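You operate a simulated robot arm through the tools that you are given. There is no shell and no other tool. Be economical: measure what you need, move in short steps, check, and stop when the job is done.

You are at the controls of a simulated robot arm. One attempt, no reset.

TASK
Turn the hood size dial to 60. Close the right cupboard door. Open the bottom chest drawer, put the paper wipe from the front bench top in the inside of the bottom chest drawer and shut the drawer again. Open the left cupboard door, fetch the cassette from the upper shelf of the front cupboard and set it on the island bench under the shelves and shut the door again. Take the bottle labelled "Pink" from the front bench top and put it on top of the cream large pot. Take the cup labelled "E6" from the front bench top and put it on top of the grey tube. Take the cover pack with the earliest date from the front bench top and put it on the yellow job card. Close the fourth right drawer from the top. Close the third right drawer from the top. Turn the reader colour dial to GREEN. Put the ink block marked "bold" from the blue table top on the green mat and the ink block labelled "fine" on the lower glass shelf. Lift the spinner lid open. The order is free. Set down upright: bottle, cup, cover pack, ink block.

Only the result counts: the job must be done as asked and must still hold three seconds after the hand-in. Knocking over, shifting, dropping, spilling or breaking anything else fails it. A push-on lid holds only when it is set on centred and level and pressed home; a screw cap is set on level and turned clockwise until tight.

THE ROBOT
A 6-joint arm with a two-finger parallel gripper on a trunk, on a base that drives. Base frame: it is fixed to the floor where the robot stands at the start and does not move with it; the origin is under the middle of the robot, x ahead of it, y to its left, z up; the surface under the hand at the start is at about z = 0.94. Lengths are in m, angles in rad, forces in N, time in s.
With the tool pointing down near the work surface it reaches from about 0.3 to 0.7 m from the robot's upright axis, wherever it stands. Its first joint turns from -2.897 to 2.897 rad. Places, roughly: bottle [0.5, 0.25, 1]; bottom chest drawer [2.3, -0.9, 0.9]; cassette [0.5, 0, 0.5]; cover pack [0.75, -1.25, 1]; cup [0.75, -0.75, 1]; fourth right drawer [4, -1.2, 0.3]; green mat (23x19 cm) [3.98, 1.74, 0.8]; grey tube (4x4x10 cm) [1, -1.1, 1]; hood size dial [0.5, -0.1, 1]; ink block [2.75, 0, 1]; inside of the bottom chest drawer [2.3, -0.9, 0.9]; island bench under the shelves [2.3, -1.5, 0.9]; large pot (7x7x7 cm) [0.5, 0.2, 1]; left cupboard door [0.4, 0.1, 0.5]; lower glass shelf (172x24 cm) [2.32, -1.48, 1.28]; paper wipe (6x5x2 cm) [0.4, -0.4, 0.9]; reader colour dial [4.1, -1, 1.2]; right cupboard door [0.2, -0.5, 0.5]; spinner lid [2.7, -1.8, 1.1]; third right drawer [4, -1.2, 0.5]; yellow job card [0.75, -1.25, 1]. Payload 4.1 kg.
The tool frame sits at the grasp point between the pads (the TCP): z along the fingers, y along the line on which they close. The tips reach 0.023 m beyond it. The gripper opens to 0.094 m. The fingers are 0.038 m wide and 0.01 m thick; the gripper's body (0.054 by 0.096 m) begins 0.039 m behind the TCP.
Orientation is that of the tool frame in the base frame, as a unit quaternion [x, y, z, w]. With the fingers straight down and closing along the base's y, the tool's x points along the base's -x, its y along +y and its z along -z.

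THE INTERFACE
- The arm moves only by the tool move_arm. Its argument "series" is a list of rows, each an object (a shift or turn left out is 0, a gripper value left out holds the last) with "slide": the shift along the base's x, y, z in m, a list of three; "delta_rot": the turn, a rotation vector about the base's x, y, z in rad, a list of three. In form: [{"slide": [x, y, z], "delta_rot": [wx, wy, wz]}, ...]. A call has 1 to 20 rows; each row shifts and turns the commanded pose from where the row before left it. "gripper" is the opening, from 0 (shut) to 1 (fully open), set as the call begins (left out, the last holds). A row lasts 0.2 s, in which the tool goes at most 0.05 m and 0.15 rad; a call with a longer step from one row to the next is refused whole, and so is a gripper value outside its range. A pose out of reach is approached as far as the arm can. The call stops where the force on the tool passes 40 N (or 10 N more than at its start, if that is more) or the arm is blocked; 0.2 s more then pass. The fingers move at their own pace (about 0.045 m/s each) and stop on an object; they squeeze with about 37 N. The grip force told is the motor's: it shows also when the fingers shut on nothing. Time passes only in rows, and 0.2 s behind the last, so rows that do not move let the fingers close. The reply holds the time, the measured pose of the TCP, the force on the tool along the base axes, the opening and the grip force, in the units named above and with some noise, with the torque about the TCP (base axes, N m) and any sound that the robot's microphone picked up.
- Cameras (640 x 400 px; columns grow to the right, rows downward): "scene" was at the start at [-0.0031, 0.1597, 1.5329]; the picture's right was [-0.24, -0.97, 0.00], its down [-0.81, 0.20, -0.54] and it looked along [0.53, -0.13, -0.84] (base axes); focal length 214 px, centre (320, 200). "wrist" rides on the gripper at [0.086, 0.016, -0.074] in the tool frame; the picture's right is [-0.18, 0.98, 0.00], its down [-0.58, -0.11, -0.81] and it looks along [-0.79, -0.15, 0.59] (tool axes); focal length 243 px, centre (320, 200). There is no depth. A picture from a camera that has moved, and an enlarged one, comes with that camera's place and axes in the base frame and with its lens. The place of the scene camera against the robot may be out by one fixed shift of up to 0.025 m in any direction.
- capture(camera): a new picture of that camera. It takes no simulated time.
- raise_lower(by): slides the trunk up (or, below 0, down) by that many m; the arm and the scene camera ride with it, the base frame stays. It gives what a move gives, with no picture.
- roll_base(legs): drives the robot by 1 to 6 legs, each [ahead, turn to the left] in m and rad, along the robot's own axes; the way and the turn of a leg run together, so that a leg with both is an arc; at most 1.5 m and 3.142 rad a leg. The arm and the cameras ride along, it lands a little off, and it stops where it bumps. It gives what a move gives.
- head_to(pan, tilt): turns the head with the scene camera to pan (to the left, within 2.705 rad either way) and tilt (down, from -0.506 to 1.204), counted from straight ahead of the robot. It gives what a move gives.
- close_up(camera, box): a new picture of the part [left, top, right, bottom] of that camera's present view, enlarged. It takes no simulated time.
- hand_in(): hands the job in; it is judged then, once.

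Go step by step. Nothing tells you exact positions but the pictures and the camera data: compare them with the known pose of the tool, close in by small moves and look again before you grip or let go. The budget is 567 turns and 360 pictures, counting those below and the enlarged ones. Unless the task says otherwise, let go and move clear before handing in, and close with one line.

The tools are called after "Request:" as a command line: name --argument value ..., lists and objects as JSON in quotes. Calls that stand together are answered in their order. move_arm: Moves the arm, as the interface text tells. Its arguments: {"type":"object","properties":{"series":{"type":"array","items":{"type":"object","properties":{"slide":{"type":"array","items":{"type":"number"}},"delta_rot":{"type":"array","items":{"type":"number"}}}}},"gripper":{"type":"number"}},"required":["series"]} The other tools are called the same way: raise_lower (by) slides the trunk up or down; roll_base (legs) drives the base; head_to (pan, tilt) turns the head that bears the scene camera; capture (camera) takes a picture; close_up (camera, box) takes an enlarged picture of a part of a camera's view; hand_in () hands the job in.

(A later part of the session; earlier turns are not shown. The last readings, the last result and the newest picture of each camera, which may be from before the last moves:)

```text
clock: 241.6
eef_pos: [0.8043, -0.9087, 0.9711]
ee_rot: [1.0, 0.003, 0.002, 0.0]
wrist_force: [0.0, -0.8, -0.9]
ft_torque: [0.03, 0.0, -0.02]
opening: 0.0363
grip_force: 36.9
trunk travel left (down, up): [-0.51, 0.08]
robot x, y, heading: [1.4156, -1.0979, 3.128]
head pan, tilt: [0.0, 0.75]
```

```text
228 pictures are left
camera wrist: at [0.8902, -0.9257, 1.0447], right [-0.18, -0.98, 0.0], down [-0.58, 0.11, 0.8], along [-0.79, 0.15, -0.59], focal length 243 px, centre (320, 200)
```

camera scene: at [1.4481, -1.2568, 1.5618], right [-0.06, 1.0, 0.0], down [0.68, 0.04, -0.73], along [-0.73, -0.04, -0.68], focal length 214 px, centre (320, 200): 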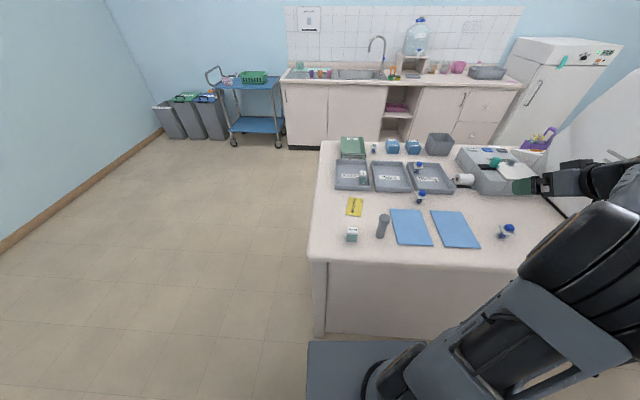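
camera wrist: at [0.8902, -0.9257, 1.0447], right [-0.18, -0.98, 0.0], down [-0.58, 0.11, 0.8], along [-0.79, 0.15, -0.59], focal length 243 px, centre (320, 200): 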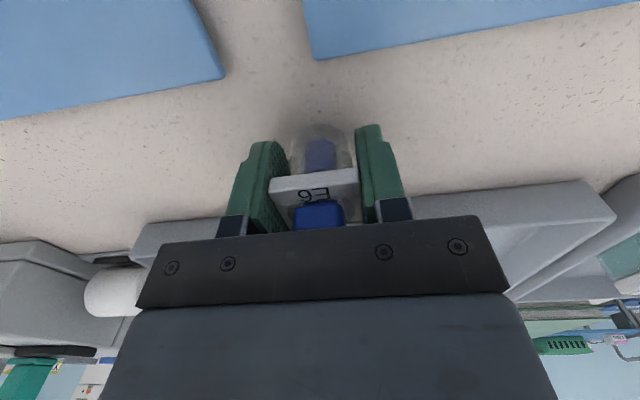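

Cup gripped on its flange. I lift and move toward the grey tube (~(0.99, −1.10)).

Request:
move_arm --series '[{"slide": [0, 0, 0.03]}, {"slide": [0, 0, 0.045]}, {"slide": [0, 0, 0.045]}, {"slide": [0, 0, 0.045]}, {"slide": [0.035, -0.035, 0.0]}, {"slide": [0.035, -0.035, 0]}, {"slide": [0.035, -0.035, 0]}, {"slide": [0.035, -0.035, 0]}, {"slide": [0.035, -0.035, 0]}]'

Request:
capture --camera "wrist"

```text
clock: 243.6
eef_pos: [0.9799, -1.0818, 1.1365]
ee_rot: [1.0, 0.0, 0.001, 0.0]
wrist_force: [0.0, -0.2, -1.0]
ft_torque: [0.03, -0.03, -0.01]
opening: 0.0363
grip_force: 37.4
trunk travel left (down, up): [-0.51, 0.08]
robot x, y, heading: [1.4113, -1.0994, 3.133]
head pan, tilt: [0.0, 0.75]
```

```text
227 pictures are left
camera wrist: at [1.066, -1.0997, 1.2098], right [-0.18, -0.98, 0.0], down [-0.58, 0.11, 0.8], along [-0.79, 0.15, -0.59], focal length 243 px, centre (320, 200)
```

wrist: 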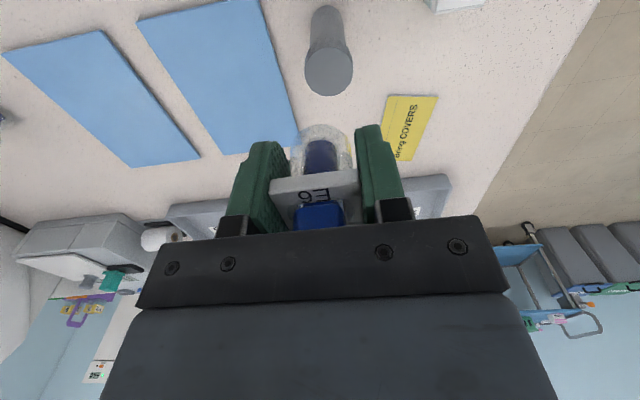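

Request:
move_arm --series '[{"slide": [0.005, -0.008, -0.025]}, {"slide": [0, 0, -0.02]}]'

Request:
close_up --camera "wrist" --box '[240, 50, 400, 220]'

Request:
close_up --camera "scene" --box '[330, 180, 430, 250]'

```text
clock: 244.2
eef_pos: [0.9854, -1.0909, 1.0906]
ee_rot: [1.0, 0.001, 0.001, 0.0]
wrist_force: [-0.3, -0.8, -0.1]
ft_torque: [-0.01, 0.03, -0.02]
opening: 0.0363
grip_force: 36.5
trunk travel left (down, up): [-0.51, 0.08]
robot x, y, heading: [1.4123, -1.1033, 3.13]
head pan, tilt: [0.0, 0.75]
```

```text
2.35 times, centred on (320, 135) of wrist
camera zoom: at [1.0717, -1.1085, 1.164], right [-0.18, -0.98, 0.0], down [-0.58, 0.11, 0.8], along [-0.79, 0.15, -0.59], focal length 571 px, centre (320, 353)
```

zoom: 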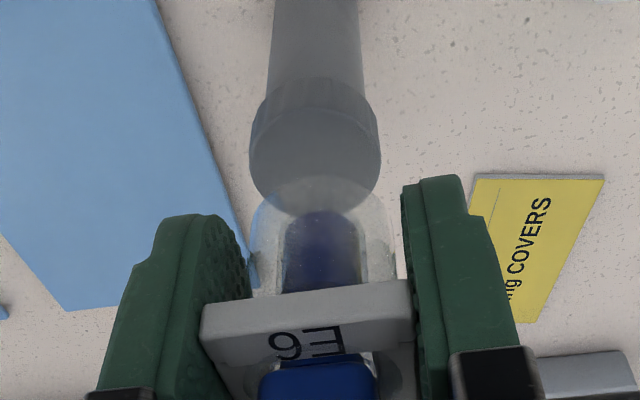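

```text
5.71 times, centred on (380, 215) of scene
camera zoom: at [1.3762, -1.2559, 1.5617], right [0.01, 1.0, 0.0], down [0.68, -0.01, -0.73], along [-0.73, 0.01, -0.68], focal length 1226 px, centre (-23, 114)
```

zoom: 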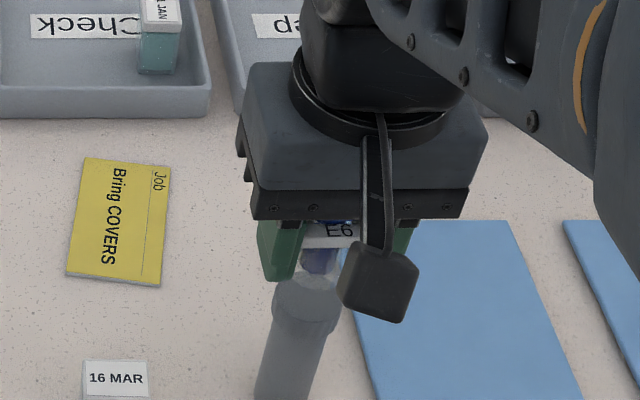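

Request:
move_arm --series '[{"slide": [0.001, 0.001, -0.012]}, {"slide": [0, 0, -0.003]}]'

Request:
close_up --camera "wrist" --box '[240, 50, 400, 220]'

```text
clock: 244.8
eef_pos: [0.9859, -1.0883, 1.0748]
ee_rot: [1.0, 0.001, 0.001, 0.0]
wrist_force: [-0.3, -0.2, -0.5]
ft_torque: [0.01, -0.01, 0.02]
opening: 0.0359
grip_force: 37.4
trunk travel left (down, up): [-0.51, 0.08]
robot x, y, heading: [1.4154, -1.1011, 3.127]
head pan, tilt: [0.0, 0.75]
```

```text
2.35 times, centred on (320, 135) of wrist
camera zoom: at [1.0719, -1.1068, 1.1484], right [-0.18, -0.98, 0.0], down [-0.59, 0.11, 0.8], along [-0.79, 0.15, -0.59], focal length 571 px, centre (320, 353)
```

zoom: 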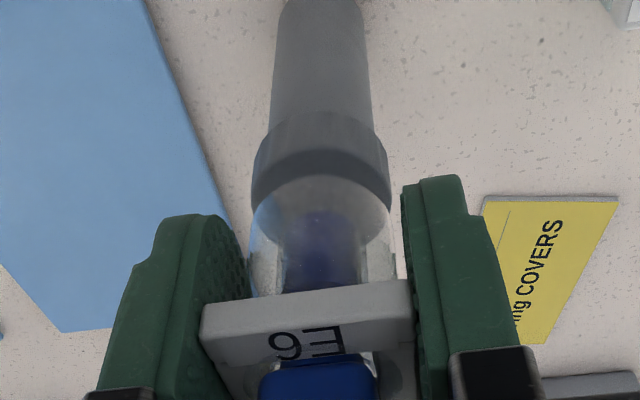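

Request:
move_arm --series '[{"slide": [0.005, -0.001, 0]}, {}]'

Request:
close_up --camera "wrist" --box '[240, 50, 400, 220]'

```text
clock: 245.4
eef_pos: [0.991, -1.0896, 1.0732]
ee_rot: [1.0, 0.003, 0.002, -0.001]
wrist_force: [-0.3, 0.3, -0.3]
ft_torque: [0.0, -0.01, 0.0]
opening: 0.0363
grip_force: 36.6
trunk travel left (down, up): [-0.51, 0.08]
robot x, y, heading: [1.4125, -1.1026, 3.136]
head pan, tilt: [0.0, 0.75]
```

```text
2.35 times, centred on (320, 135) of wrist
camera zoom: at [1.0767, -1.1076, 1.1485], right [-0.18, -0.98, 0.0], down [-0.58, 0.11, 0.8], along [-0.79, 0.15, -0.59], focal length 571 px, centre (320, 353)
```

zoom: 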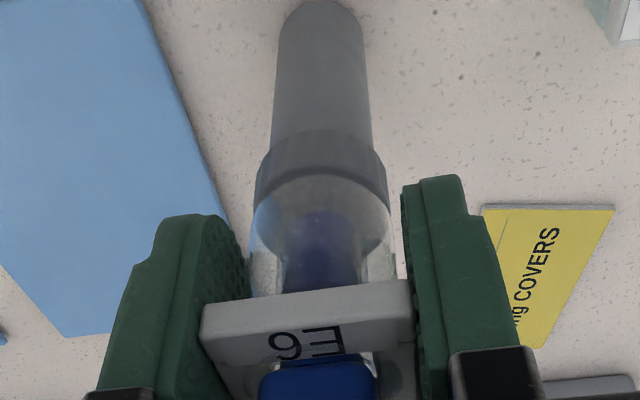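

Request:
move_arm --series '[{"slide": [0, 0, -0.002]}, {"slide": [0, 0, -0.0015]}]'

Request:
move_arm --series '[{"slide": [0, 0, -0.0015]}]'

```text
clock: 246.0
eef_pos: [0.9913, -1.0901, 1.07]
ee_rot: [1.0, 0.001, 0.002, -0.002]
wrist_force: [0.5, 0.0, -0.2]
ft_torque: [-0.02, 0.02, 0.0]
opening: 0.0365
grip_force: 37.3
trunk travel left (down, up): [-0.51, 0.08]
robot x, y, heading: [1.412, -1.1016, 3.13]
head pan, tilt: [0.0, 0.75]
```

```text
clock: 246.4
eef_pos: [0.99, -1.0903, 1.0689]
ee_rot: [1.0, 0.003, 0.002, -0.001]
wrist_force: [-0.5, 0.6, -0.2]
ft_torque: [0.03, -0.01, 0.02]
opening: 0.0365
grip_force: 37.0
trunk travel left (down, up): [-0.51, 0.08]
robot x, y, heading: [1.4096, -1.1033, 3.128]
head pan, tilt: [0.0, 0.75]
```

Request:
move_arm --series '[{"slide": [0, 0, -0.0015]}]'

Request:
move_arm --series '[{"slide": [0, 0, -0.0015]}]'

Request:
close_up --camera "wrist" --box '[240, 50, 400, 220]'

```text
clock: 246.8
eef_pos: [0.9916, -1.0916, 1.0681]
ee_rot: [1.0, 0.002, 0.002, -0.001]
wrist_force: [-0.9, 1.0, -0.7]
ft_torque: [0.01, -0.02, 0.03]
opening: 0.0363
grip_force: 37.0
trunk travel left (down, up): [-0.51, 0.08]
robot x, y, heading: [1.4136, -1.1043, 3.13]
head pan, tilt: [0.0, 0.75]
```

```text
clock: 247.2
eef_pos: [0.992, -1.0907, 1.0665]
ee_rot: [1.0, 0.002, 0.002, 0.0]
wrist_force: [0.4, 0.3, -0.6]
ft_torque: [0.01, -0.01, 0.03]
opening: 0.0363
grip_force: 37.2
trunk travel left (down, up): [-0.51, 0.08]
robot x, y, heading: [1.4122, -1.1018, 3.132]
head pan, tilt: [0.0, 0.75]
```

```text
2.35 times, centred on (320, 135) of wrist
camera zoom: at [1.0767, -1.1084, 1.1404], right [-0.18, -0.98, 0.0], down [-0.58, 0.11, 0.8], along [-0.79, 0.15, -0.59], focal length 571 px, centre (320, 353)
```

zoom: 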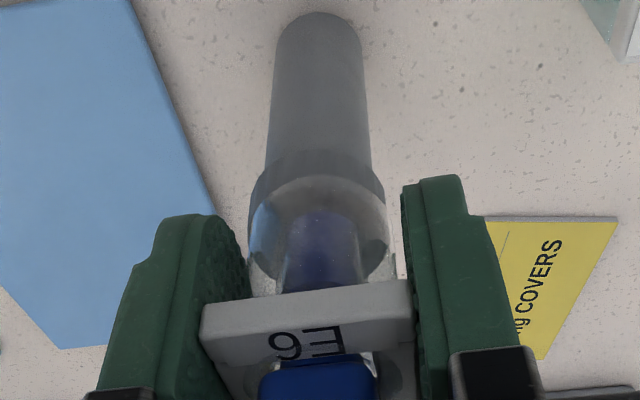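

Request:
move_arm --series '[{"slide": [-0.004, 0.001, -0.002]}, {}]'

Request:
close_up --camera "wrist" --box '[270, 90, 370, 190]'

Request:
close_up --camera "scene" --box '[350, 195, 410, 245]'

```text
clock: 247.8
eef_pos: [0.9871, -1.0909, 1.0661]
ee_rot: [1.0, 0.002, -0.001, -0.001]
wrist_force: [3.0, 0.0, 16.5]
ft_torque: [-0.03, -0.12, 0.03]
opening: 0.0367
grip_force: 36.7
trunk travel left (down, up): [-0.51, 0.08]
robot x, y, heading: [1.408, -1.1019, 3.135]
head pan, tilt: [0.0, 0.75]
```

```text
4.00 times, centred on (320, 140) of wrist
camera zoom: at [1.0731, -1.1079, 1.1399], right [-0.18, -0.98, 0.0], down [-0.58, 0.11, 0.81], along [-0.79, 0.15, -0.59], focal length 970 px, centre (320, 440)
```

zoom: 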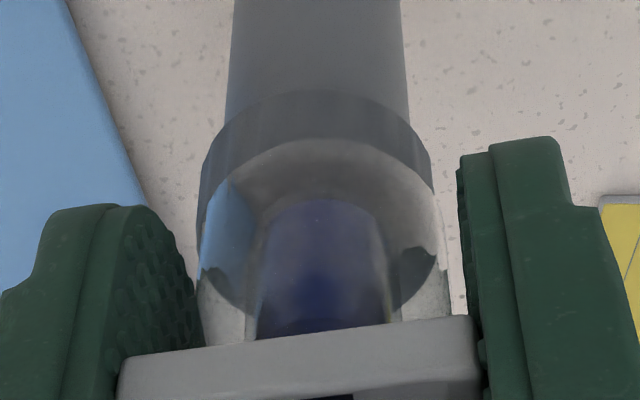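

```text
8.00 times, centred on (380, 220) of scene
camera zoom: at [1.3779, -1.2558, 1.562], right [0.01, 1.0, 0.0], down [0.68, -0.01, -0.73], along [-0.73, 0.01, -0.68], focal length 1716 px, centre (-160, 40)
```

zoom: 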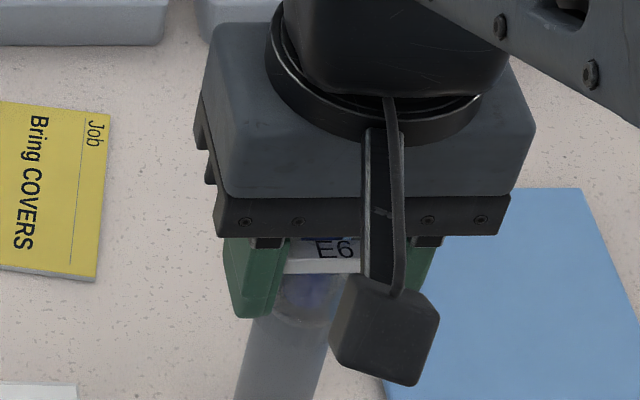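

Contact made, edges coincide. I relax the push and release.

Request:
move_arm --series '[{"slide": [0, 0.001, 0.0015]}, {}]'

Request:
move_arm --series '[{}, {}, {}, {}]' --gripper 0.75

Request:
close_up --camera "wrist" --box '[240, 50, 400, 220]'

```text
clock: 248.4
eef_pos: [0.9859, -1.0884, 1.0661]
ee_rot: [1.0, 0.002, 0.001, 0.0]
wrist_force: [1.0, -1.8, 6.0]
ft_torque: [-0.04, -0.05, 0.01]
opening: 0.0361
grip_force: 36.8
trunk travel left (down, up): [-0.51, 0.08]
robot x, y, heading: [1.4087, -1.1021, 3.136]
head pan, tilt: [0.0, 0.75]
```

```text
clock: 249.4
eef_pos: [0.9867, -1.089, 1.0666]
ee_rot: [1.0, 0.002, 0.001, 0.0]
wrist_force: [0.5, -0.7, -0.6]
ft_torque: [0.0, -0.02, 0.02]
opening: 0.0704
grip_force: 0.0
trunk travel left (down, up): [-0.51, 0.08]
robot x, y, heading: [1.4148, -1.1027, 3.131]
head pan, tilt: [0.0, 0.75]
```

```text
2.35 times, centred on (320, 135) of wrist
camera zoom: at [1.0722, -1.1069, 1.1407], right [-0.18, -0.98, 0.0], down [-0.58, 0.11, 0.8], along [-0.79, 0.15, -0.59], focal length 571 px, centre (320, 353)
```

zoom: 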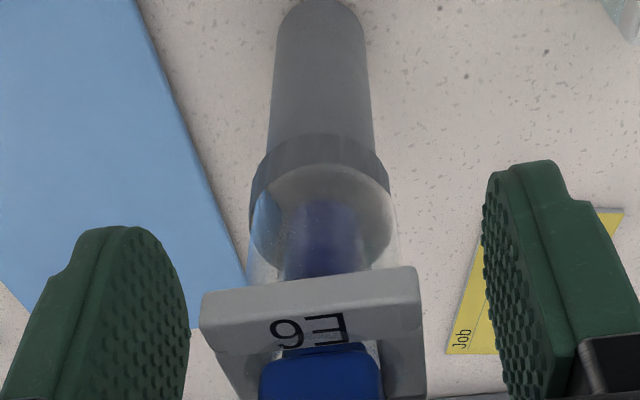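

Released and stable. I rise straight up and verify.

Request:
move_arm --series '[{"slide": [0, 0, 0.02]}, {"slide": [0, 0, 0.04]}, {"slide": [0, 0, 0.045]}, {"slide": [0, 0.04, 0.02]}, {"slide": [0, 0.045, 0]}, {"slide": [0, 0.045, 0]}, {"slide": [0, 0.045, 0]}, {"slide": [0, 0.045, 0]}]'

Request:
close_up --camera "scene" --box '[330, 130, 450, 250]'

```text
clock: 251.2
eef_pos: [0.9849, -0.8687, 1.1911]
ee_rot: [1.0, 0.002, 0.002, 0.002]
wrist_force: [1.4, 0.3, 0.8]
ft_torque: [-0.02, 0.0, -0.01]
opening: 0.0707
grip_force: 0.1
trunk travel left (down, up): [-0.51, 0.08]
robot x, y, heading: [1.4105, -1.0976, 3.132]
head pan, tilt: [0.0, 0.75]
```

```text
3.33 times, centred on (390, 190) of scene
camera zoom: at [1.376, -1.255, 1.5618], right [0.01, 1.0, 0.0], down [0.68, -0.01, -0.73], along [-0.73, 0.01, -0.68], focal length 715 px, centre (87, 233)
```

zoom: 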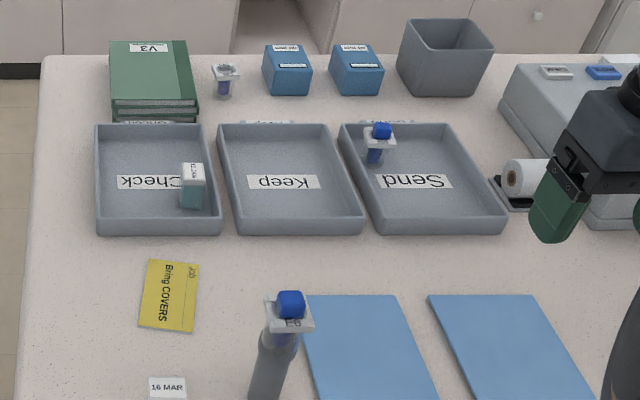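

Cup stands on the tube. For the 11 JAN pack I'll work from the bench's right end (facing +y). I drive around.

Request:
move_arm --series '[{"slide": [0, 0, 0.045]}, {"slide": [0.02, 0, 0.04]}]' --gripper 1

Request:
roll_base --legs '[[-0.1, 0], [0, 1.57], [0.72, 0], [0, -1.57], [0.77, 0], [0, -1.57]]'

Request:
head_to --pan -0.1 --tilt 0.8

Request:
capture --camera "scene"

```text
clock: 251.8
eef_pos: [1.0066, -0.8675, 1.2783]
ee_rot: [1.0, 0.002, 0.001, 0.0]
wrist_force: [-0.3, 0.2, -0.6]
ft_torque: [0.02, -0.01, -0.01]
opening: 0.094
grip_force: 0.0
trunk travel left (down, up): [-0.51, 0.08]
robot x, y, heading: [1.4096, -1.1057, 3.133]
head pan, tilt: [0.0, 0.75]
```

```text
clock: 271.6
eef_pos: [0.9776, -1.3837, 1.2775]
ee_rot: [0.726, -0.688, 0.002, 0.002]
wrist_force: [-0.1, 0.1, -0.4]
ft_torque: [-0.01, 0.0, 0.02]
opening: 0.0941
grip_force: 0.0
trunk travel left (down, up): [-0.51, 0.08]
robot x, y, heading: [0.7636, -1.8005, 1.614]
head pan, tilt: [0.0, 0.75]
```

```text
clock: 272.3
eef_pos: [0.9778, -1.3831, 1.2773]
ee_rot: [0.726, -0.688, 0.001, 0.001]
wrist_force: [-0.3, -0.6, 0.4]
ft_torque: [0.01, -0.02, -0.03]
opening: 0.0942
grip_force: 0.1
trunk travel left (down, up): [-0.51, 0.08]
robot x, y, heading: [0.7622, -1.7991, 1.606]
head pan, tilt: [-0.099, 0.799]
```

```text
217 pictures are left
camera scene: at [0.5937, -1.7739, 1.5578], right [1.0, -0.06, 0.0], down [-0.04, -0.72, -0.7], along [0.04, 0.7, -0.72], focal length 214 px, centre (320, 200)
```

scene: 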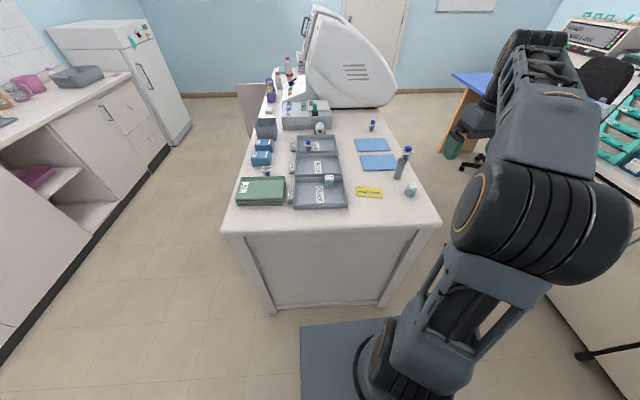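

Request:
roll_base --legs '[[0.05, 0]]'

Request:
move_arm --series '[{"slide": [-0.045, 0.02, 0]}, {"slide": [-0.045, 0.02, 0]}, {"slide": [-0.045, 0.02, 0]}, {"slide": [-0.045, 0.02, 0]}, {"slide": [-0.045, 0.02, 0]}, {"slide": [-0.03, 0.02, -0.025]}, {"slide": [0, 0.025, -0.035]}, {"slide": [0, 0.025, -0.035]}]'

Request:
capture --camera "wrist"

```text
clock: 273.2
eef_pos: [0.9755, -1.3327, 1.2765]
ee_rot: [0.726, -0.688, 0.001, 0.001]
wrist_force: [0.3, 0.2, -0.2]
ft_torque: [0.03, 0.0, -0.01]
opening: 0.0944
grip_force: 0.1
trunk travel left (down, up): [-0.51, 0.08]
robot x, y, heading: [0.7619, -1.7497, 1.614]
head pan, tilt: [-0.099, 0.799]
```

```text
clock: 275.0
eef_pos: [0.719, -1.1611, 1.1848]
ee_rot: [0.725, -0.689, 0.002, 0.001]
wrist_force: [-0.2, 0.3, 0.7]
ft_torque: [-0.02, -0.01, -0.01]
opening: 0.0942
grip_force: 0.0
trunk travel left (down, up): [-0.51, 0.08]
robot x, y, heading: [0.763, -1.7474, 1.612]
head pan, tilt: [-0.099, 0.799]
```

```text
216 pictures are left
camera wrist: at [0.7083, -1.25, 1.2586], right [-0.99, 0.13, 0.0], down [0.08, 0.59, 0.8], along [0.11, 0.8, -0.59], focal length 243 px, centre (320, 200)
```

wrist: 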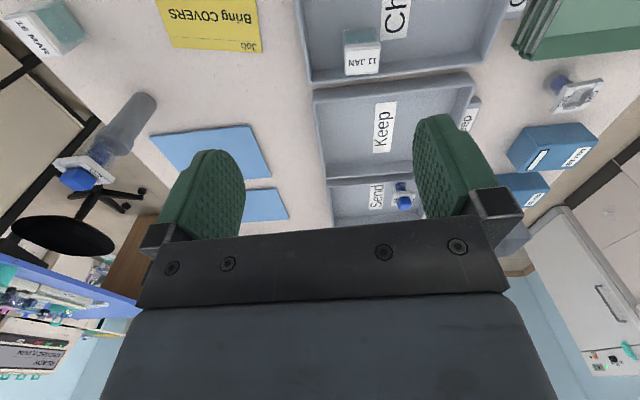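

Request:
close_up --camera "wrist" --box '[280, 0, 440, 120]'

```text
3.33 times, centred on (360, 60) of wrist
camera zoom: at [0.7083, -1.25, 1.2586], right [-0.99, 0.13, 0.0], down [0.08, 0.59, 0.8], along [0.11, 0.8, -0.59], focal length 809 px, centre (187, 667)
```

zoom: 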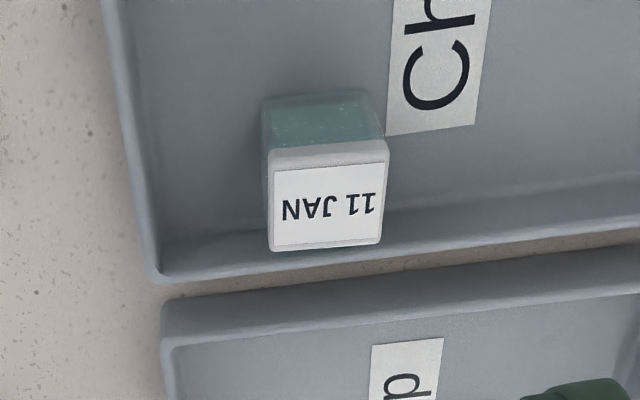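

Request:
move_arm --series '[{"slide": [-0.019, 0.017, -0.03]}, {"slide": [-0.019, 0.017, -0.03]}, {"slide": [0, 0, -0.04]}, {"slide": [0, 0, -0.04]}]' --gripper 0.75

Request:
capture --camera "wrist"

```text
clock: 276.0
eef_pos: [0.6803, -1.1292, 1.045]
ee_rot: [0.726, -0.687, 0.001, 0.002]
wrist_force: [0.1, -0.5, -0.1]
ft_torque: [0.03, 0.0, -0.03]
opening: 0.0704
grip_force: 0.1
trunk travel left (down, up): [-0.51, 0.08]
robot x, y, heading: [0.7587, -1.7467, 1.611]
head pan, tilt: [-0.099, 0.799]
```

```text
214 pictures are left
camera wrist: at [0.6686, -1.2187, 1.1185], right [-0.99, 0.13, 0.0], down [0.08, 0.59, 0.8], along [0.11, 0.8, -0.59], focal length 243 px, centre (320, 200)
```

wrist: 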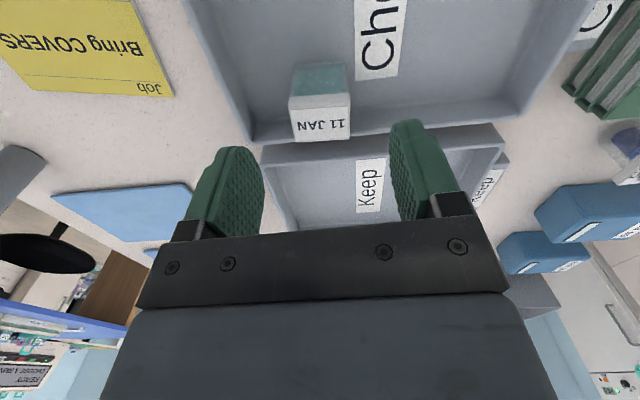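

Request:
move_arm --series '[{"slide": [0, -0.001, -0.04]}, {"slide": [0, 0, -0.022]}, {"slide": [0, 0, -0.007]}]'

Request:
capture --camera "wrist"

```text
clock: 276.8
eef_pos: [0.681, -1.1309, 0.9733]
ee_rot: [0.726, -0.688, 0.001, 0.001]
wrist_force: [-1.0, 0.3, -0.7]
ft_torque: [0.04, -0.02, -0.01]
opening: 0.0706
grip_force: 0.1
trunk travel left (down, up): [-0.51, 0.08]
robot x, y, heading: [0.7627, -1.7524, 1.612]
head pan, tilt: [-0.099, 0.799]
```

```text
213 pictures are left
camera wrist: at [0.6696, -1.2195, 1.047], right [-0.99, 0.13, 0.0], down [0.08, 0.59, 0.8], along [0.11, 0.8, -0.59], focal length 243 px, centre (320, 200)
```

wrist: 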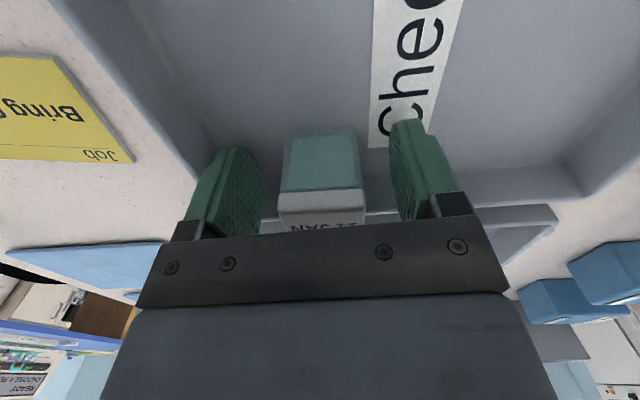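

Request:
move_arm --series '[{}, {}, {}, {}]' --gripper 0

Request:
move_arm --series '[{"slide": [0, 0, 0.03]}, {"slide": [0, 0, 0.04]}, {"slide": [0, 0, 0.04]}]'

Request:
capture --camera "wrist"

```text
clock: 277.8
eef_pos: [0.6817, -1.1298, 0.9743]
ee_rot: [0.726, -0.688, 0.001, 0.001]
wrist_force: [-0.1, -0.3, -0.5]
ft_torque: [0.01, 0.03, -0.02]
opening: 0.0353
grip_force: 36.9
trunk travel left (down, up): [-0.51, 0.08]
robot x, y, heading: [0.7599, -1.7482, 1.613]
head pan, tilt: [-0.099, 0.799]
```

```text
clock: 278.6
eef_pos: [0.6838, -1.1319, 1.0854]
ee_rot: [0.726, -0.688, 0.002, 0.002]
wrist_force: [-0.6, -0.4, -0.5]
ft_torque: [-0.02, -0.03, -0.01]
opening: 0.0353
grip_force: 37.1
trunk travel left (down, up): [-0.51, 0.08]
robot x, y, heading: [0.7596, -1.7487, 1.61]
head pan, tilt: [-0.099, 0.799]
```

```text
212 pictures are left
camera wrist: at [0.672, -1.2207, 1.159], right [-0.99, 0.13, 0.0], down [0.08, 0.59, 0.8], along [0.11, 0.8, -0.6], focal length 243 px, centre (320, 200)
```

wrist: 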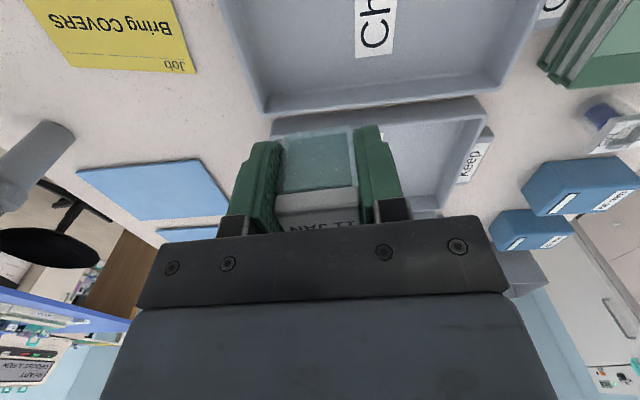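

Pack held. Card centre is about (0.842, −1.176). I carry it over.

Request:
move_arm --series '[{"slide": [0.04, -0.011, 0]}, {"slide": [0.04, -0.011, 0]}, {"slide": [0.04, -0.011, 0]}, {"slide": [0.038, -0.011, 0]}, {"slide": [0, 0, -0.03]}, {"slide": [0, 0, -0.03]}]'

Request:
capture --camera "wrist"

```text
clock: 280.0
eef_pos: [0.836, -1.1745, 1.0239]
ee_rot: [0.726, -0.688, 0.001, 0.001]
wrist_force: [0.7, -0.2, -0.7]
ft_torque: [-0.03, 0.0, 0.0]
opening: 0.0352
grip_force: 37.1
trunk travel left (down, up): [-0.51, 0.08]
robot x, y, heading: [0.7629, -1.7517, 1.61]
head pan, tilt: [-0.099, 0.799]
```

```text
211 pictures are left
camera wrist: at [0.8247, -1.2637, 1.0967], right [-0.99, 0.13, 0.0], down [0.08, 0.59, 0.8], along [0.11, 0.8, -0.59], focal length 243 px, centre (320, 200)
```

wrist: 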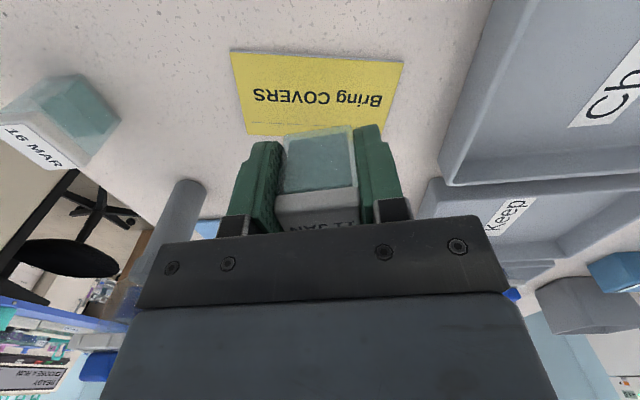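

Request:
move_arm --series '[{"slide": [0.001, 0, -0.03]}, {"slide": [0, 0, -0.018]}]'

Request:
move_arm --series '[{"slide": [0, 0, -0.002]}]'

Request:
move_arm --series '[{"slide": [0, 0, -0.002]}]'

```text
clock: 280.6
eef_pos: [0.8389, -1.1748, 0.9742]
ee_rot: [0.726, -0.687, 0.001, 0.001]
wrist_force: [0.8, 0.1, -0.4]
ft_torque: [-0.01, -0.01, -0.01]
opening: 0.0355
grip_force: 37.2
trunk travel left (down, up): [-0.51, 0.08]
robot x, y, heading: [0.7621, -1.7516, 1.61]
head pan, tilt: [-0.099, 0.799]
```

```text
clock: 281.0
eef_pos: [0.8396, -1.1733, 0.972]
ee_rot: [0.726, -0.688, 0.0, 0.001]
wrist_force: [0.9, -0.6, -0.3]
ft_torque: [-0.02, 0.0, 0.01]
opening: 0.0355
grip_force: 36.8
trunk travel left (down, up): [-0.51, 0.08]
robot x, y, heading: [0.7641, -1.747, 1.61]
head pan, tilt: [-0.099, 0.799]
```

```text
clock: 281.4
eef_pos: [0.8397, -1.1741, 0.9711]
ee_rot: [0.726, -0.688, 0.0, 0.0]
wrist_force: [-0.8, -0.3, 8.5]
ft_torque: [0.01, 0.01, 0.02]
opening: 0.0354
grip_force: 37.5
trunk travel left (down, up): [-0.51, 0.08]
robot x, y, heading: [0.7604, -1.7516, 1.612]
head pan, tilt: [-0.099, 0.799]
```

Contact. Release and rise.

Request:
move_arm --series '[{}, {}, {}, {"slide": [0, 0, 0.02]}, {"slide": [0, 0, 0.045]}, {"slide": [0, 0, 0.045]}, {"slide": [0, 0, 0.045]}]' --gripper 0.8

Request:
capture --camera "wrist"

```text
clock: 283.0
eef_pos: [0.8415, -1.1755, 1.1258]
ee_rot: [0.726, -0.688, 0.001, 0.001]
wrist_force: [-0.1, 0.7, 0.0]
ft_torque: [-0.01, -0.06, 0.02]
opening: 0.0755
grip_force: 0.2
trunk travel left (down, up): [-0.51, 0.08]
robot x, y, heading: [0.7601, -1.7484, 1.611]
head pan, tilt: [-0.099, 0.799]
```

```text
210 pictures are left
camera wrist: at [0.8298, -1.264, 1.1999], right [-0.99, 0.13, 0.0], down [0.08, 0.59, 0.8], along [0.11, 0.8, -0.59], focal length 243 px, centre (320, 200)
```

wrist: 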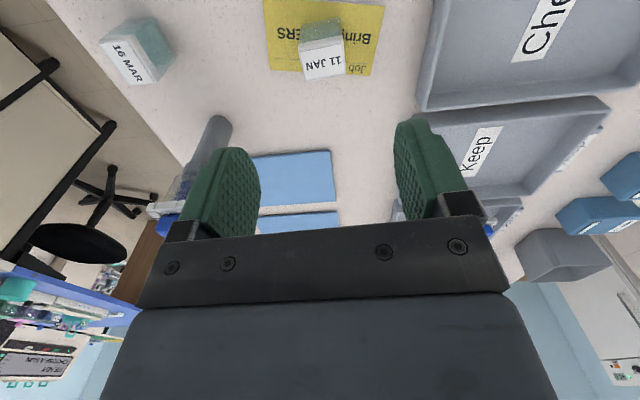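

Pack is on the card. Now to the front side to shut the left cupboard door. I raise the hand and drive around to about (−0.6, 0.2).

Request:
move_arm --series '[{"slide": [-0.02, -0.03, 0.03]}, {"slide": [-0.02, -0.03, 0.03]}, {"slide": [-0.02, -0.03, 0.03]}, {"slide": [-0.02, -0.03, 0.03]}]'

Request:
roll_base --legs '[[-0.05, 0], [0, 1.53], [1.36, 0], [0, -1.57], [1.5, 0], [0.45, 0]]'

Request:
roll_base --legs '[[0, -1.57]]'

Request:
head_to --pan -0.1 --tilt 0.8

Request:
capture --camera "scene"

```text
clock: 284.0
eef_pos: [0.7598, -1.2943, 1.2426]
ee_rot: [0.725, -0.688, 0.001, 0.001]
wrist_force: [-0.1, 0.3, 0.6]
ft_torque: [0.0, -0.03, -0.02]
opening: 0.0752
grip_force: 0.1
trunk travel left (down, up): [-0.51, 0.08]
robot x, y, heading: [0.7609, -1.7524, 1.61]
head pan, tilt: [-0.099, 0.799]
```

```text
clock: 308.3
eef_pos: [-0.7755, 0.5247, 1.2422]
ee_rot: [0.742, -0.67, 0.001, 0.001]
wrist_force: [-0.8, 0.7, -0.1]
ft_torque: [0.02, 0.0, 0.02]
opening: 0.0751
grip_force: 0.1
trunk travel left (down, up): [-0.51, 0.08]
robot x, y, heading: [-0.7503, 0.0639, 1.656]
head pan, tilt: [-0.099, 0.799]
```

```text
clock: 312.6
eef_pos: [-0.2938, 0.0821, 1.2428]
ee_rot: [-0.04, 0.999, 0.0, -0.002]
wrist_force: [0.2, 0.2, 0.0]
ft_torque: [0.03, 0.0, 0.02]
opening: 0.0752
grip_force: 0.0
trunk travel left (down, up): [-0.51, 0.08]
robot x, y, heading: [-0.7504, 0.0733, 0.071]
head pan, tilt: [-0.099, 0.799]
```

```text
clock: 313.2
eef_pos: [-0.2926, 0.0821, 1.2421]
ee_rot: [-0.041, 0.999, 0.0, -0.001]
wrist_force: [0.3, -0.1, -0.3]
ft_torque: [-0.04, -0.04, 0.02]
opening: 0.0751
grip_force: 0.0
trunk travel left (down, up): [-0.51, 0.08]
robot x, y, heading: [-0.753, 0.0719, 0.07]
head pan, tilt: [-0.099, 0.799]
```

```text
209 pictures are left
camera scene: at [-0.7528, 0.2395, 1.5577], right [-0.03, -1.0, 0.0], down [-0.72, 0.02, -0.7], along [0.7, -0.02, -0.72], focal length 214 px, centre (320, 200)
```

scene: 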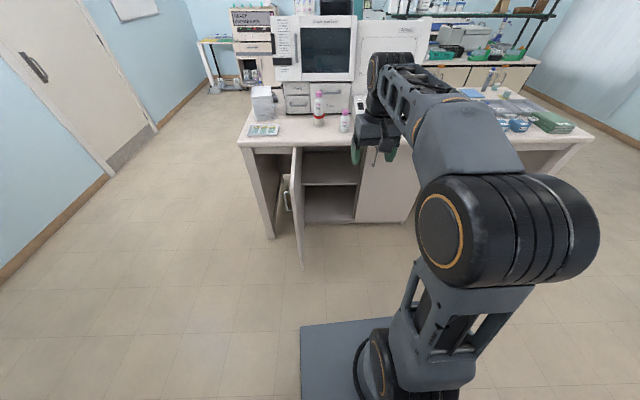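

Request:
roll_base --legs '[[0, 0.6], [0.36, 0], [0, -0.67]]'

Request:
raise_lower --by -0.35

Request:
move_arm --series '[{"delta_rot": [0, -0.131, 0], "slide": [0, 0.03, 0]}, {"delta_rot": [0, -0.131, 0], "slide": [0, 0.04, 0]}, {"delta_rot": [0, -0.131, 0], "slide": [0, 0.04, 0]}, {"delta_rot": [0, -0.131, 0], "slide": [0, 0.04, 0]}, {"delta_rot": [0, -0.131, 0], "slide": [0, 0.04, 0]}, {"delta_rot": [0, -0.131, 0], "slide": [0, 0.04, 0]}]' --gripper 0

Request:
capture --camera "scene"

```text
clock: 319.0
eef_pos: [-0.0045, 0.2685, 1.2436]
ee_rot: [0.005, 1.0, 0.0, -0.002]
wrist_force: [0.5, -0.5, -1.0]
ft_torque: [0.02, 0.02, 0.01]
opening: 0.0755
grip_force: 0.1
trunk travel left (down, up): [-0.51, 0.08]
robot x, y, heading: [-0.4605, 0.2947, -0.022]
head pan, tilt: [-0.099, 0.799]
```

```text
clock: 322.5
eef_pos: [-0.0039, 0.2697, 0.8931]
ee_rot: [0.004, 1.0, 0.0, -0.002]
wrist_force: [-0.1, -0.2, -0.6]
ft_torque: [0.0, 0.02, 0.01]
opening: 0.0752
grip_force: 0.1
trunk travel left (down, up): [-0.16, 0.43]
robot x, y, heading: [-0.4595, 0.2953, -0.026]
head pan, tilt: [-0.099, 0.799]
```

```text
clock: 323.8
eef_pos: [-0.0048, 0.4627, 0.8928]
ee_rot: [0.011, 0.942, -0.008, 0.336]
wrist_force: [-8.0, -11.3, 3.8]
ft_torque: [-0.07, -0.04, -0.29]
opening: 0.0
grip_force: 37.1
trunk travel left (down, up): [-0.16, 0.43]
robot x, y, heading: [-0.4626, 0.2952, -0.031]
head pan, tilt: [-0.099, 0.799]
stopped in row 6: the force on the tool passed its limit at 59 N (the readings are from after the stop); the commanded pose is now the measured one
```

```text
208 pictures are left
camera scene: at [-0.4494, 0.464, 1.2081], right [-0.12, -0.99, 0.0], down [-0.71, 0.09, -0.7], along [0.69, -0.09, -0.72], focal length 214 px, centre (320, 200)
```

scene: 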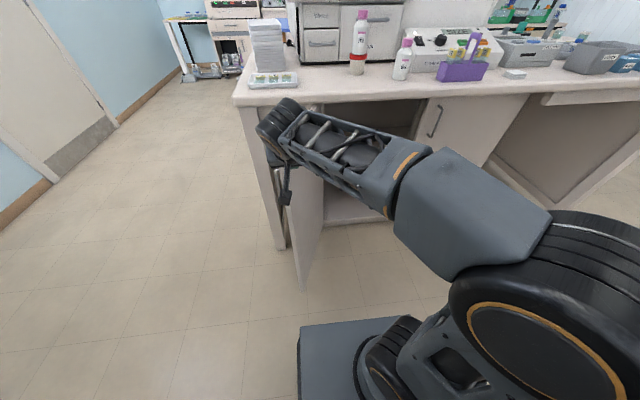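

The fingertips met the door's inner side. I raise the hand over the door's top, cross to its outer side and come down there.

Request:
move_arm --series '[{"slide": [0, -0.01, 0.03]}, {"slide": [0, 0, 0.045]}, {"slide": [0, 0, 0.045]}, {"slide": [-0.02, 0.04, 0]}, {"slide": [-0.02, 0.04, 0]}, {"slide": [0, 0.04, 0]}, {"slide": [0, 0.04, 0]}]'

Request:
head_to --pan 0.3 --tilt 0.9

Request:
capture --camera "scene"

```text
clock: 325.4
eef_pos: [-0.0453, 0.6139, 1.0092]
ee_rot: [0.011, 0.942, -0.008, 0.335]
wrist_force: [0.4, -1.5, 0.1]
ft_torque: [0.04, 0.03, 0.04]
opening: 0.0
grip_force: 36.7
trunk travel left (down, up): [-0.16, 0.43]
robot x, y, heading: [-0.4606, 0.2972, -0.019]
head pan, tilt: [-0.099, 0.799]
```

```text
clock: 326.2
eef_pos: [-0.0446, 0.6144, 1.0085]
ee_rot: [0.01, 0.942, -0.008, 0.335]
wrist_force: [-0.3, 0.4, -0.3]
ft_torque: [0.0, -0.01, 0.01]
opening: 0.0
grip_force: 36.5
trunk travel left (down, up): [-0.16, 0.43]
robot x, y, heading: [-0.4612, 0.2931, -0.029]
head pan, tilt: [0.3, 0.901]
```

```text
207 pictures are left
camera scene: at [-0.456, 0.496, 1.1998], right [0.27, -0.96, 0.0], down [-0.75, -0.21, -0.62], along [0.6, 0.17, -0.78], focal length 214 px, centre (320, 200)
```

scene: 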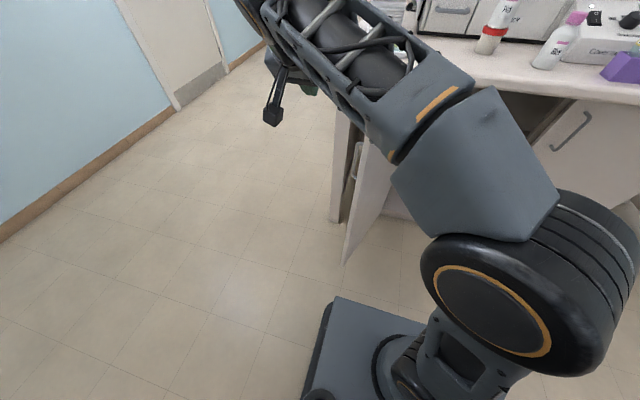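

Request:
raise_lower --by -0.15

Request:
move_arm --series '[{"slide": [0, 0, -0.045]}, {"slide": [0, 0, -0.045]}, {"slide": [0, 0, -0.045]}, {"slide": [0, 0, -0.045]}, {"slide": [0.03, -0.01, -0.02]}]'

Request:
capture --camera "wrist"

```text
clock: 328.0
eef_pos: [-0.0456, 0.6138, 0.8601]
ee_rot: [0.01, 0.942, -0.007, 0.335]
wrist_force: [0.3, 0.3, 0.0]
ft_torque: [0.02, 0.02, 0.01]
opening: 0.0
grip_force: 36.8
trunk travel left (down, up): [-0.01, 0.58]
robot x, y, heading: [-0.4579, 0.2958, -0.024]
head pan, tilt: [0.3, 0.901]
```

```text
clock: 329.2
eef_pos: [-0.0103, 0.6048, 0.6565]
ee_rot: [0.01, 0.942, -0.008, 0.336]
wrist_force: [0.4, -0.1, 0.1]
ft_torque: [-0.01, 0.0, -0.01]
opening: 0.0
grip_force: 36.8
trunk travel left (down, up): [-0.01, 0.58]
robot x, y, heading: [-0.4632, 0.2956, -0.022]
head pan, tilt: [0.3, 0.901]
```

```text
206 pictures are left
camera wrist: at [-0.1249, 0.6212, 0.6581], right [0.17, 0.98, 0.11], down [-0.06, -0.1, 0.99], along [0.98, -0.17, 0.04], focal length 243 px, centre (320, 200)
```

wrist: 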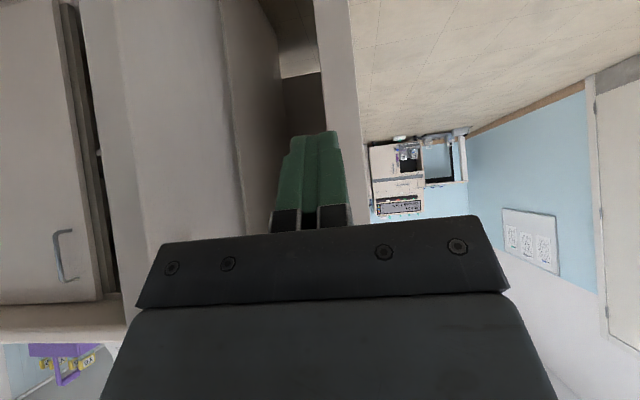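

Request:
move_arm --series '[{"slide": [0.01, -0.04, 0]}, {"slide": [0.01, -0.04, 0]}, {"slide": [0.0, -0.04, 0]}, {"slide": [0, -0.04, 0]}]'

Request:
capture --camera "scene"

```text
clock: 330.2
eef_pos: [0.0051, 0.4429, 0.6572]
ee_rot: [0.009, 0.942, -0.008, 0.336]
wrist_force: [0.7, 0.2, 0.6]
ft_torque: [0.0, 0.01, -0.03]
opening: 0.0003
grip_force: 36.6
trunk travel left (down, up): [-0.01, 0.58]
robot x, y, heading: [-0.4621, 0.2964, -0.024]
head pan, tilt: [0.3, 0.901]
```

```text
205 pictures are left
camera scene: at [-0.4559, 0.4961, 1.0498], right [0.27, -0.96, 0.0], down [-0.75, -0.21, -0.62], along [0.6, 0.17, -0.78], focal length 214 px, centre (320, 200)
```

scene: 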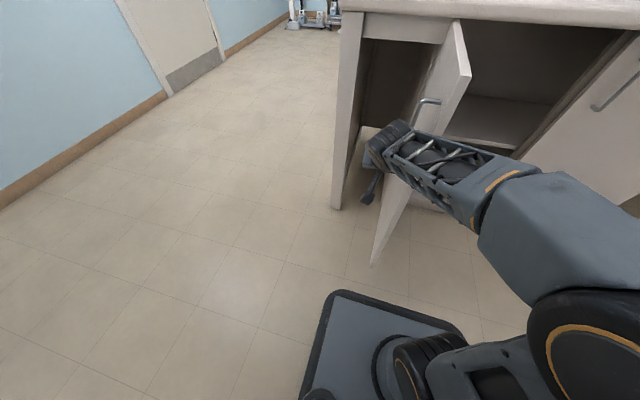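

Request:
move_arm --series '[{"slide": [0.0, -0.04, 0]}, {"slide": [0.0, -0.04, 0]}, {"slide": [0.005, -0.045, 0]}, {"slide": [0.01, -0.045, 0]}, {"slide": [0.015, -0.045, 0]}]'

Request:
capture --camera "scene"

```text
clock: 331.4
eef_pos: [0.0354, 0.2277, 0.6577]
ee_rot: [0.011, 0.941, -0.007, 0.337]
wrist_force: [0.7, -0.4, 0.1]
ft_torque: [0.01, -0.02, -0.03]
opening: 0.0
grip_force: 37.1
trunk travel left (down, up): [-0.01, 0.58]
robot x, y, heading: [-0.4623, 0.297, -0.026]
head pan, tilt: [0.3, 0.901]
```

```text
204 pictures are left
camera scene: at [-0.4562, 0.4961, 1.0498], right [0.27, -0.96, 0.0], down [-0.75, -0.21, -0.62], along [0.6, 0.17, -0.78], focal length 214 px, centre (320, 200)
```

scene: 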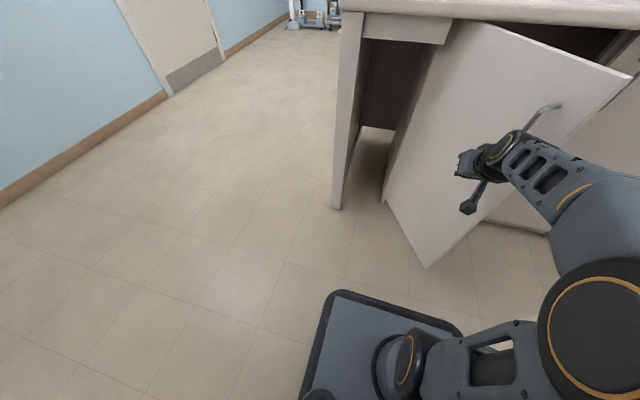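

Request:
move_arm --series '[{"slide": [0.02, -0.04, 0]}, {"slide": [0.025, -0.04, 0]}, {"slide": [0.03, -0.035, 0]}, {"slide": [0.035, -0.03, 0]}, {"slide": [0.038, -0.025, 0]}, {"slide": [0.04, -0.02, 0]}]'

Request:
head_to --pan -0.2 --tilt 0.7

Request:
capture --camera "scene"

```text
clock: 332.8
eef_pos: [0.2234, 0.0379, 0.6586]
ee_rot: [0.009, 0.942, -0.007, 0.335]
wrist_force: [0.4, 0.1, 0.9]
ft_torque: [0.0, -0.02, 0.01]
opening: 0.0003
grip_force: 36.6
trunk travel left (down, up): [-0.01, 0.58]
robot x, y, heading: [-0.4604, 0.2945, -0.025]
head pan, tilt: [0.3, 0.901]
```

```text
clock: 333.7
eef_pos: [0.2223, 0.0397, 0.6582]
ee_rot: [0.01, 0.942, -0.007, 0.335]
wrist_force: [0.2, -0.6, -0.3]
ft_torque: [-0.03, 0.01, 0.0]
opening: 0.0
grip_force: 37.5
trunk travel left (down, up): [-0.01, 0.58]
robot x, y, heading: [-0.461, 0.2975, -0.022]
head pan, tilt: [-0.201, 0.7]
```

```text
203 pictures are left
camera scene: at [-0.4458, 0.4564, 1.066], right [-0.22, -0.97, 0.0], down [-0.63, 0.14, -0.76], along [0.75, -0.17, -0.64], focal length 214 px, centre (320, 200)
```

scene: 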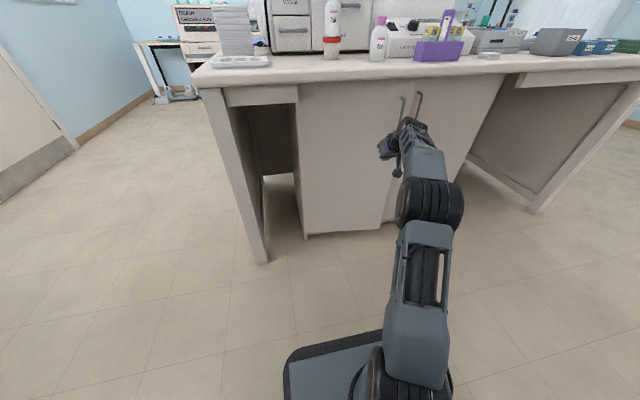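

Request:
move_arm --series '[{"slide": [0.04, -0.01, 0]}, {"slide": [0.04, -0.01, 0]}, {"slide": [0.03, 0, 0]}, {"slide": [0.02, 0, 0]}, {"slide": [0.015, 0, 0]}]'

Request:
close_up --camera "scene" --box '[270, 50, 510, 260]'

```text
clock: 334.9
eef_pos: [0.276, 0.0341, 0.6442]
ee_rot: [0.01, 0.942, -0.007, 0.334]
wrist_force: [0.3, 0.2, -0.1]
ft_torque: [-0.02, 0.02, 0.01]
opening: 0.0
grip_force: 36.8
out of reach, approached as far as the arm can: row 2, 3, 4, 5
trunk travel left (down, up): [-0.01, 0.58]
robot x, y, heading: [-0.4619, 0.2971, -0.026]
head pan, tilt: [-0.201, 0.7]
```

```text
1.90 times, centred on (390, 155) of scene
camera zoom: at [-0.4458, 0.4564, 1.066], right [-0.22, -0.97, 0.0], down [-0.63, 0.14, -0.76], along [0.75, -0.17, -0.64], focal length 408 px, centre (187, 286)
```

zoom: 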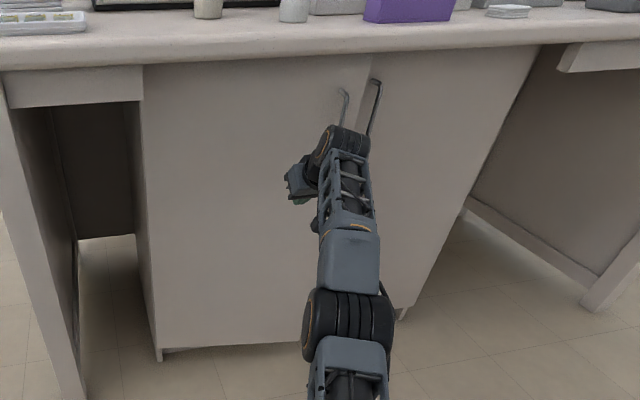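

Request:
roll_base --legs '[[0.08, 0]]'

Request:
close_up --camera "scene" --box '[270, 50, 510, 260]'

```text
clock: 336.0
eef_pos: [0.353, 0.033, 0.6456]
ee_rot: [0.009, 0.942, -0.006, 0.335]
wrist_force: [-0.6, -0.5, 0.7]
ft_torque: [-0.04, -0.02, -0.01]
opening: 0.0
grip_force: 37.0
trunk travel left (down, up): [-0.01, 0.58]
robot x, y, heading: [-0.3822, 0.2961, -0.023]
head pan, tilt: [-0.201, 0.7]
```

```text
1.90 times, centred on (390, 155) of scene
camera zoom: at [-0.3679, 0.4545, 1.066], right [-0.22, -0.97, 0.0], down [-0.63, 0.14, -0.76], along [0.75, -0.17, -0.64], focal length 408 px, centre (187, 286)
```

zoom: 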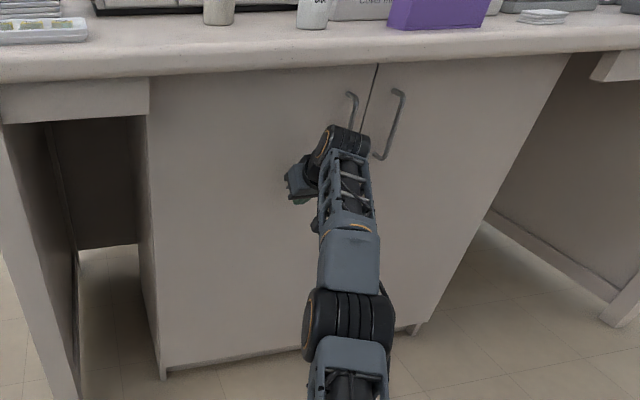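

Request:
roll_base --legs '[[0.02, 0]]'

Request:
roll_base --legs '[[0.01, 0]]'

Request:
close_up --camera "scene" --box '[270, 50, 510, 260]'

```text
clock: 336.8
eef_pos: [0.3753, 0.0327, 0.6436]
ee_rot: [0.01, 0.942, -0.007, 0.335]
wrist_force: [-6.5, 1.9, -2.3]
ft_torque: [0.06, 0.1, 0.06]
opening: 0.0
grip_force: 36.6
trunk travel left (down, up): [-0.01, 0.58]
robot x, y, heading: [-0.3644, 0.2938, -0.024]
head pan, tilt: [-0.201, 0.7]
```

```text
clock: 337.5
eef_pos: [0.3741, 0.0331, 0.6448]
ee_rot: [0.009, 0.945, -0.004, 0.328]
wrist_force: [-12.2, 4.2, 3.6]
ft_torque: [0.09, -0.05, 0.17]
opening: 0.0
grip_force: 36.9
trunk travel left (down, up): [-0.01, 0.58]
robot x, y, heading: [-0.3588, 0.2943, -0.023]
head pan, tilt: [-0.201, 0.7]
stopped in leg 1: the force on the tool passed its limit at 64 N (the readings are from after the stop); the commanded pose is now the measured one
```

```text
1.90 times, centred on (390, 155) of scene
camera zoom: at [-0.3446, 0.4543, 1.066], right [-0.22, -0.97, 0.0], down [-0.63, 0.14, -0.77], along [0.75, -0.17, -0.64], focal length 408 px, centre (187, 286)
```

zoom: 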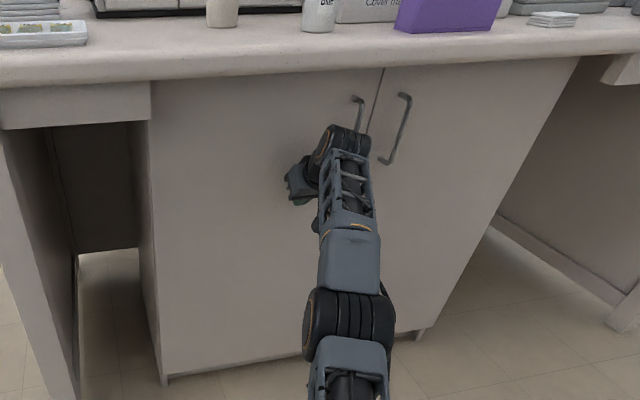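

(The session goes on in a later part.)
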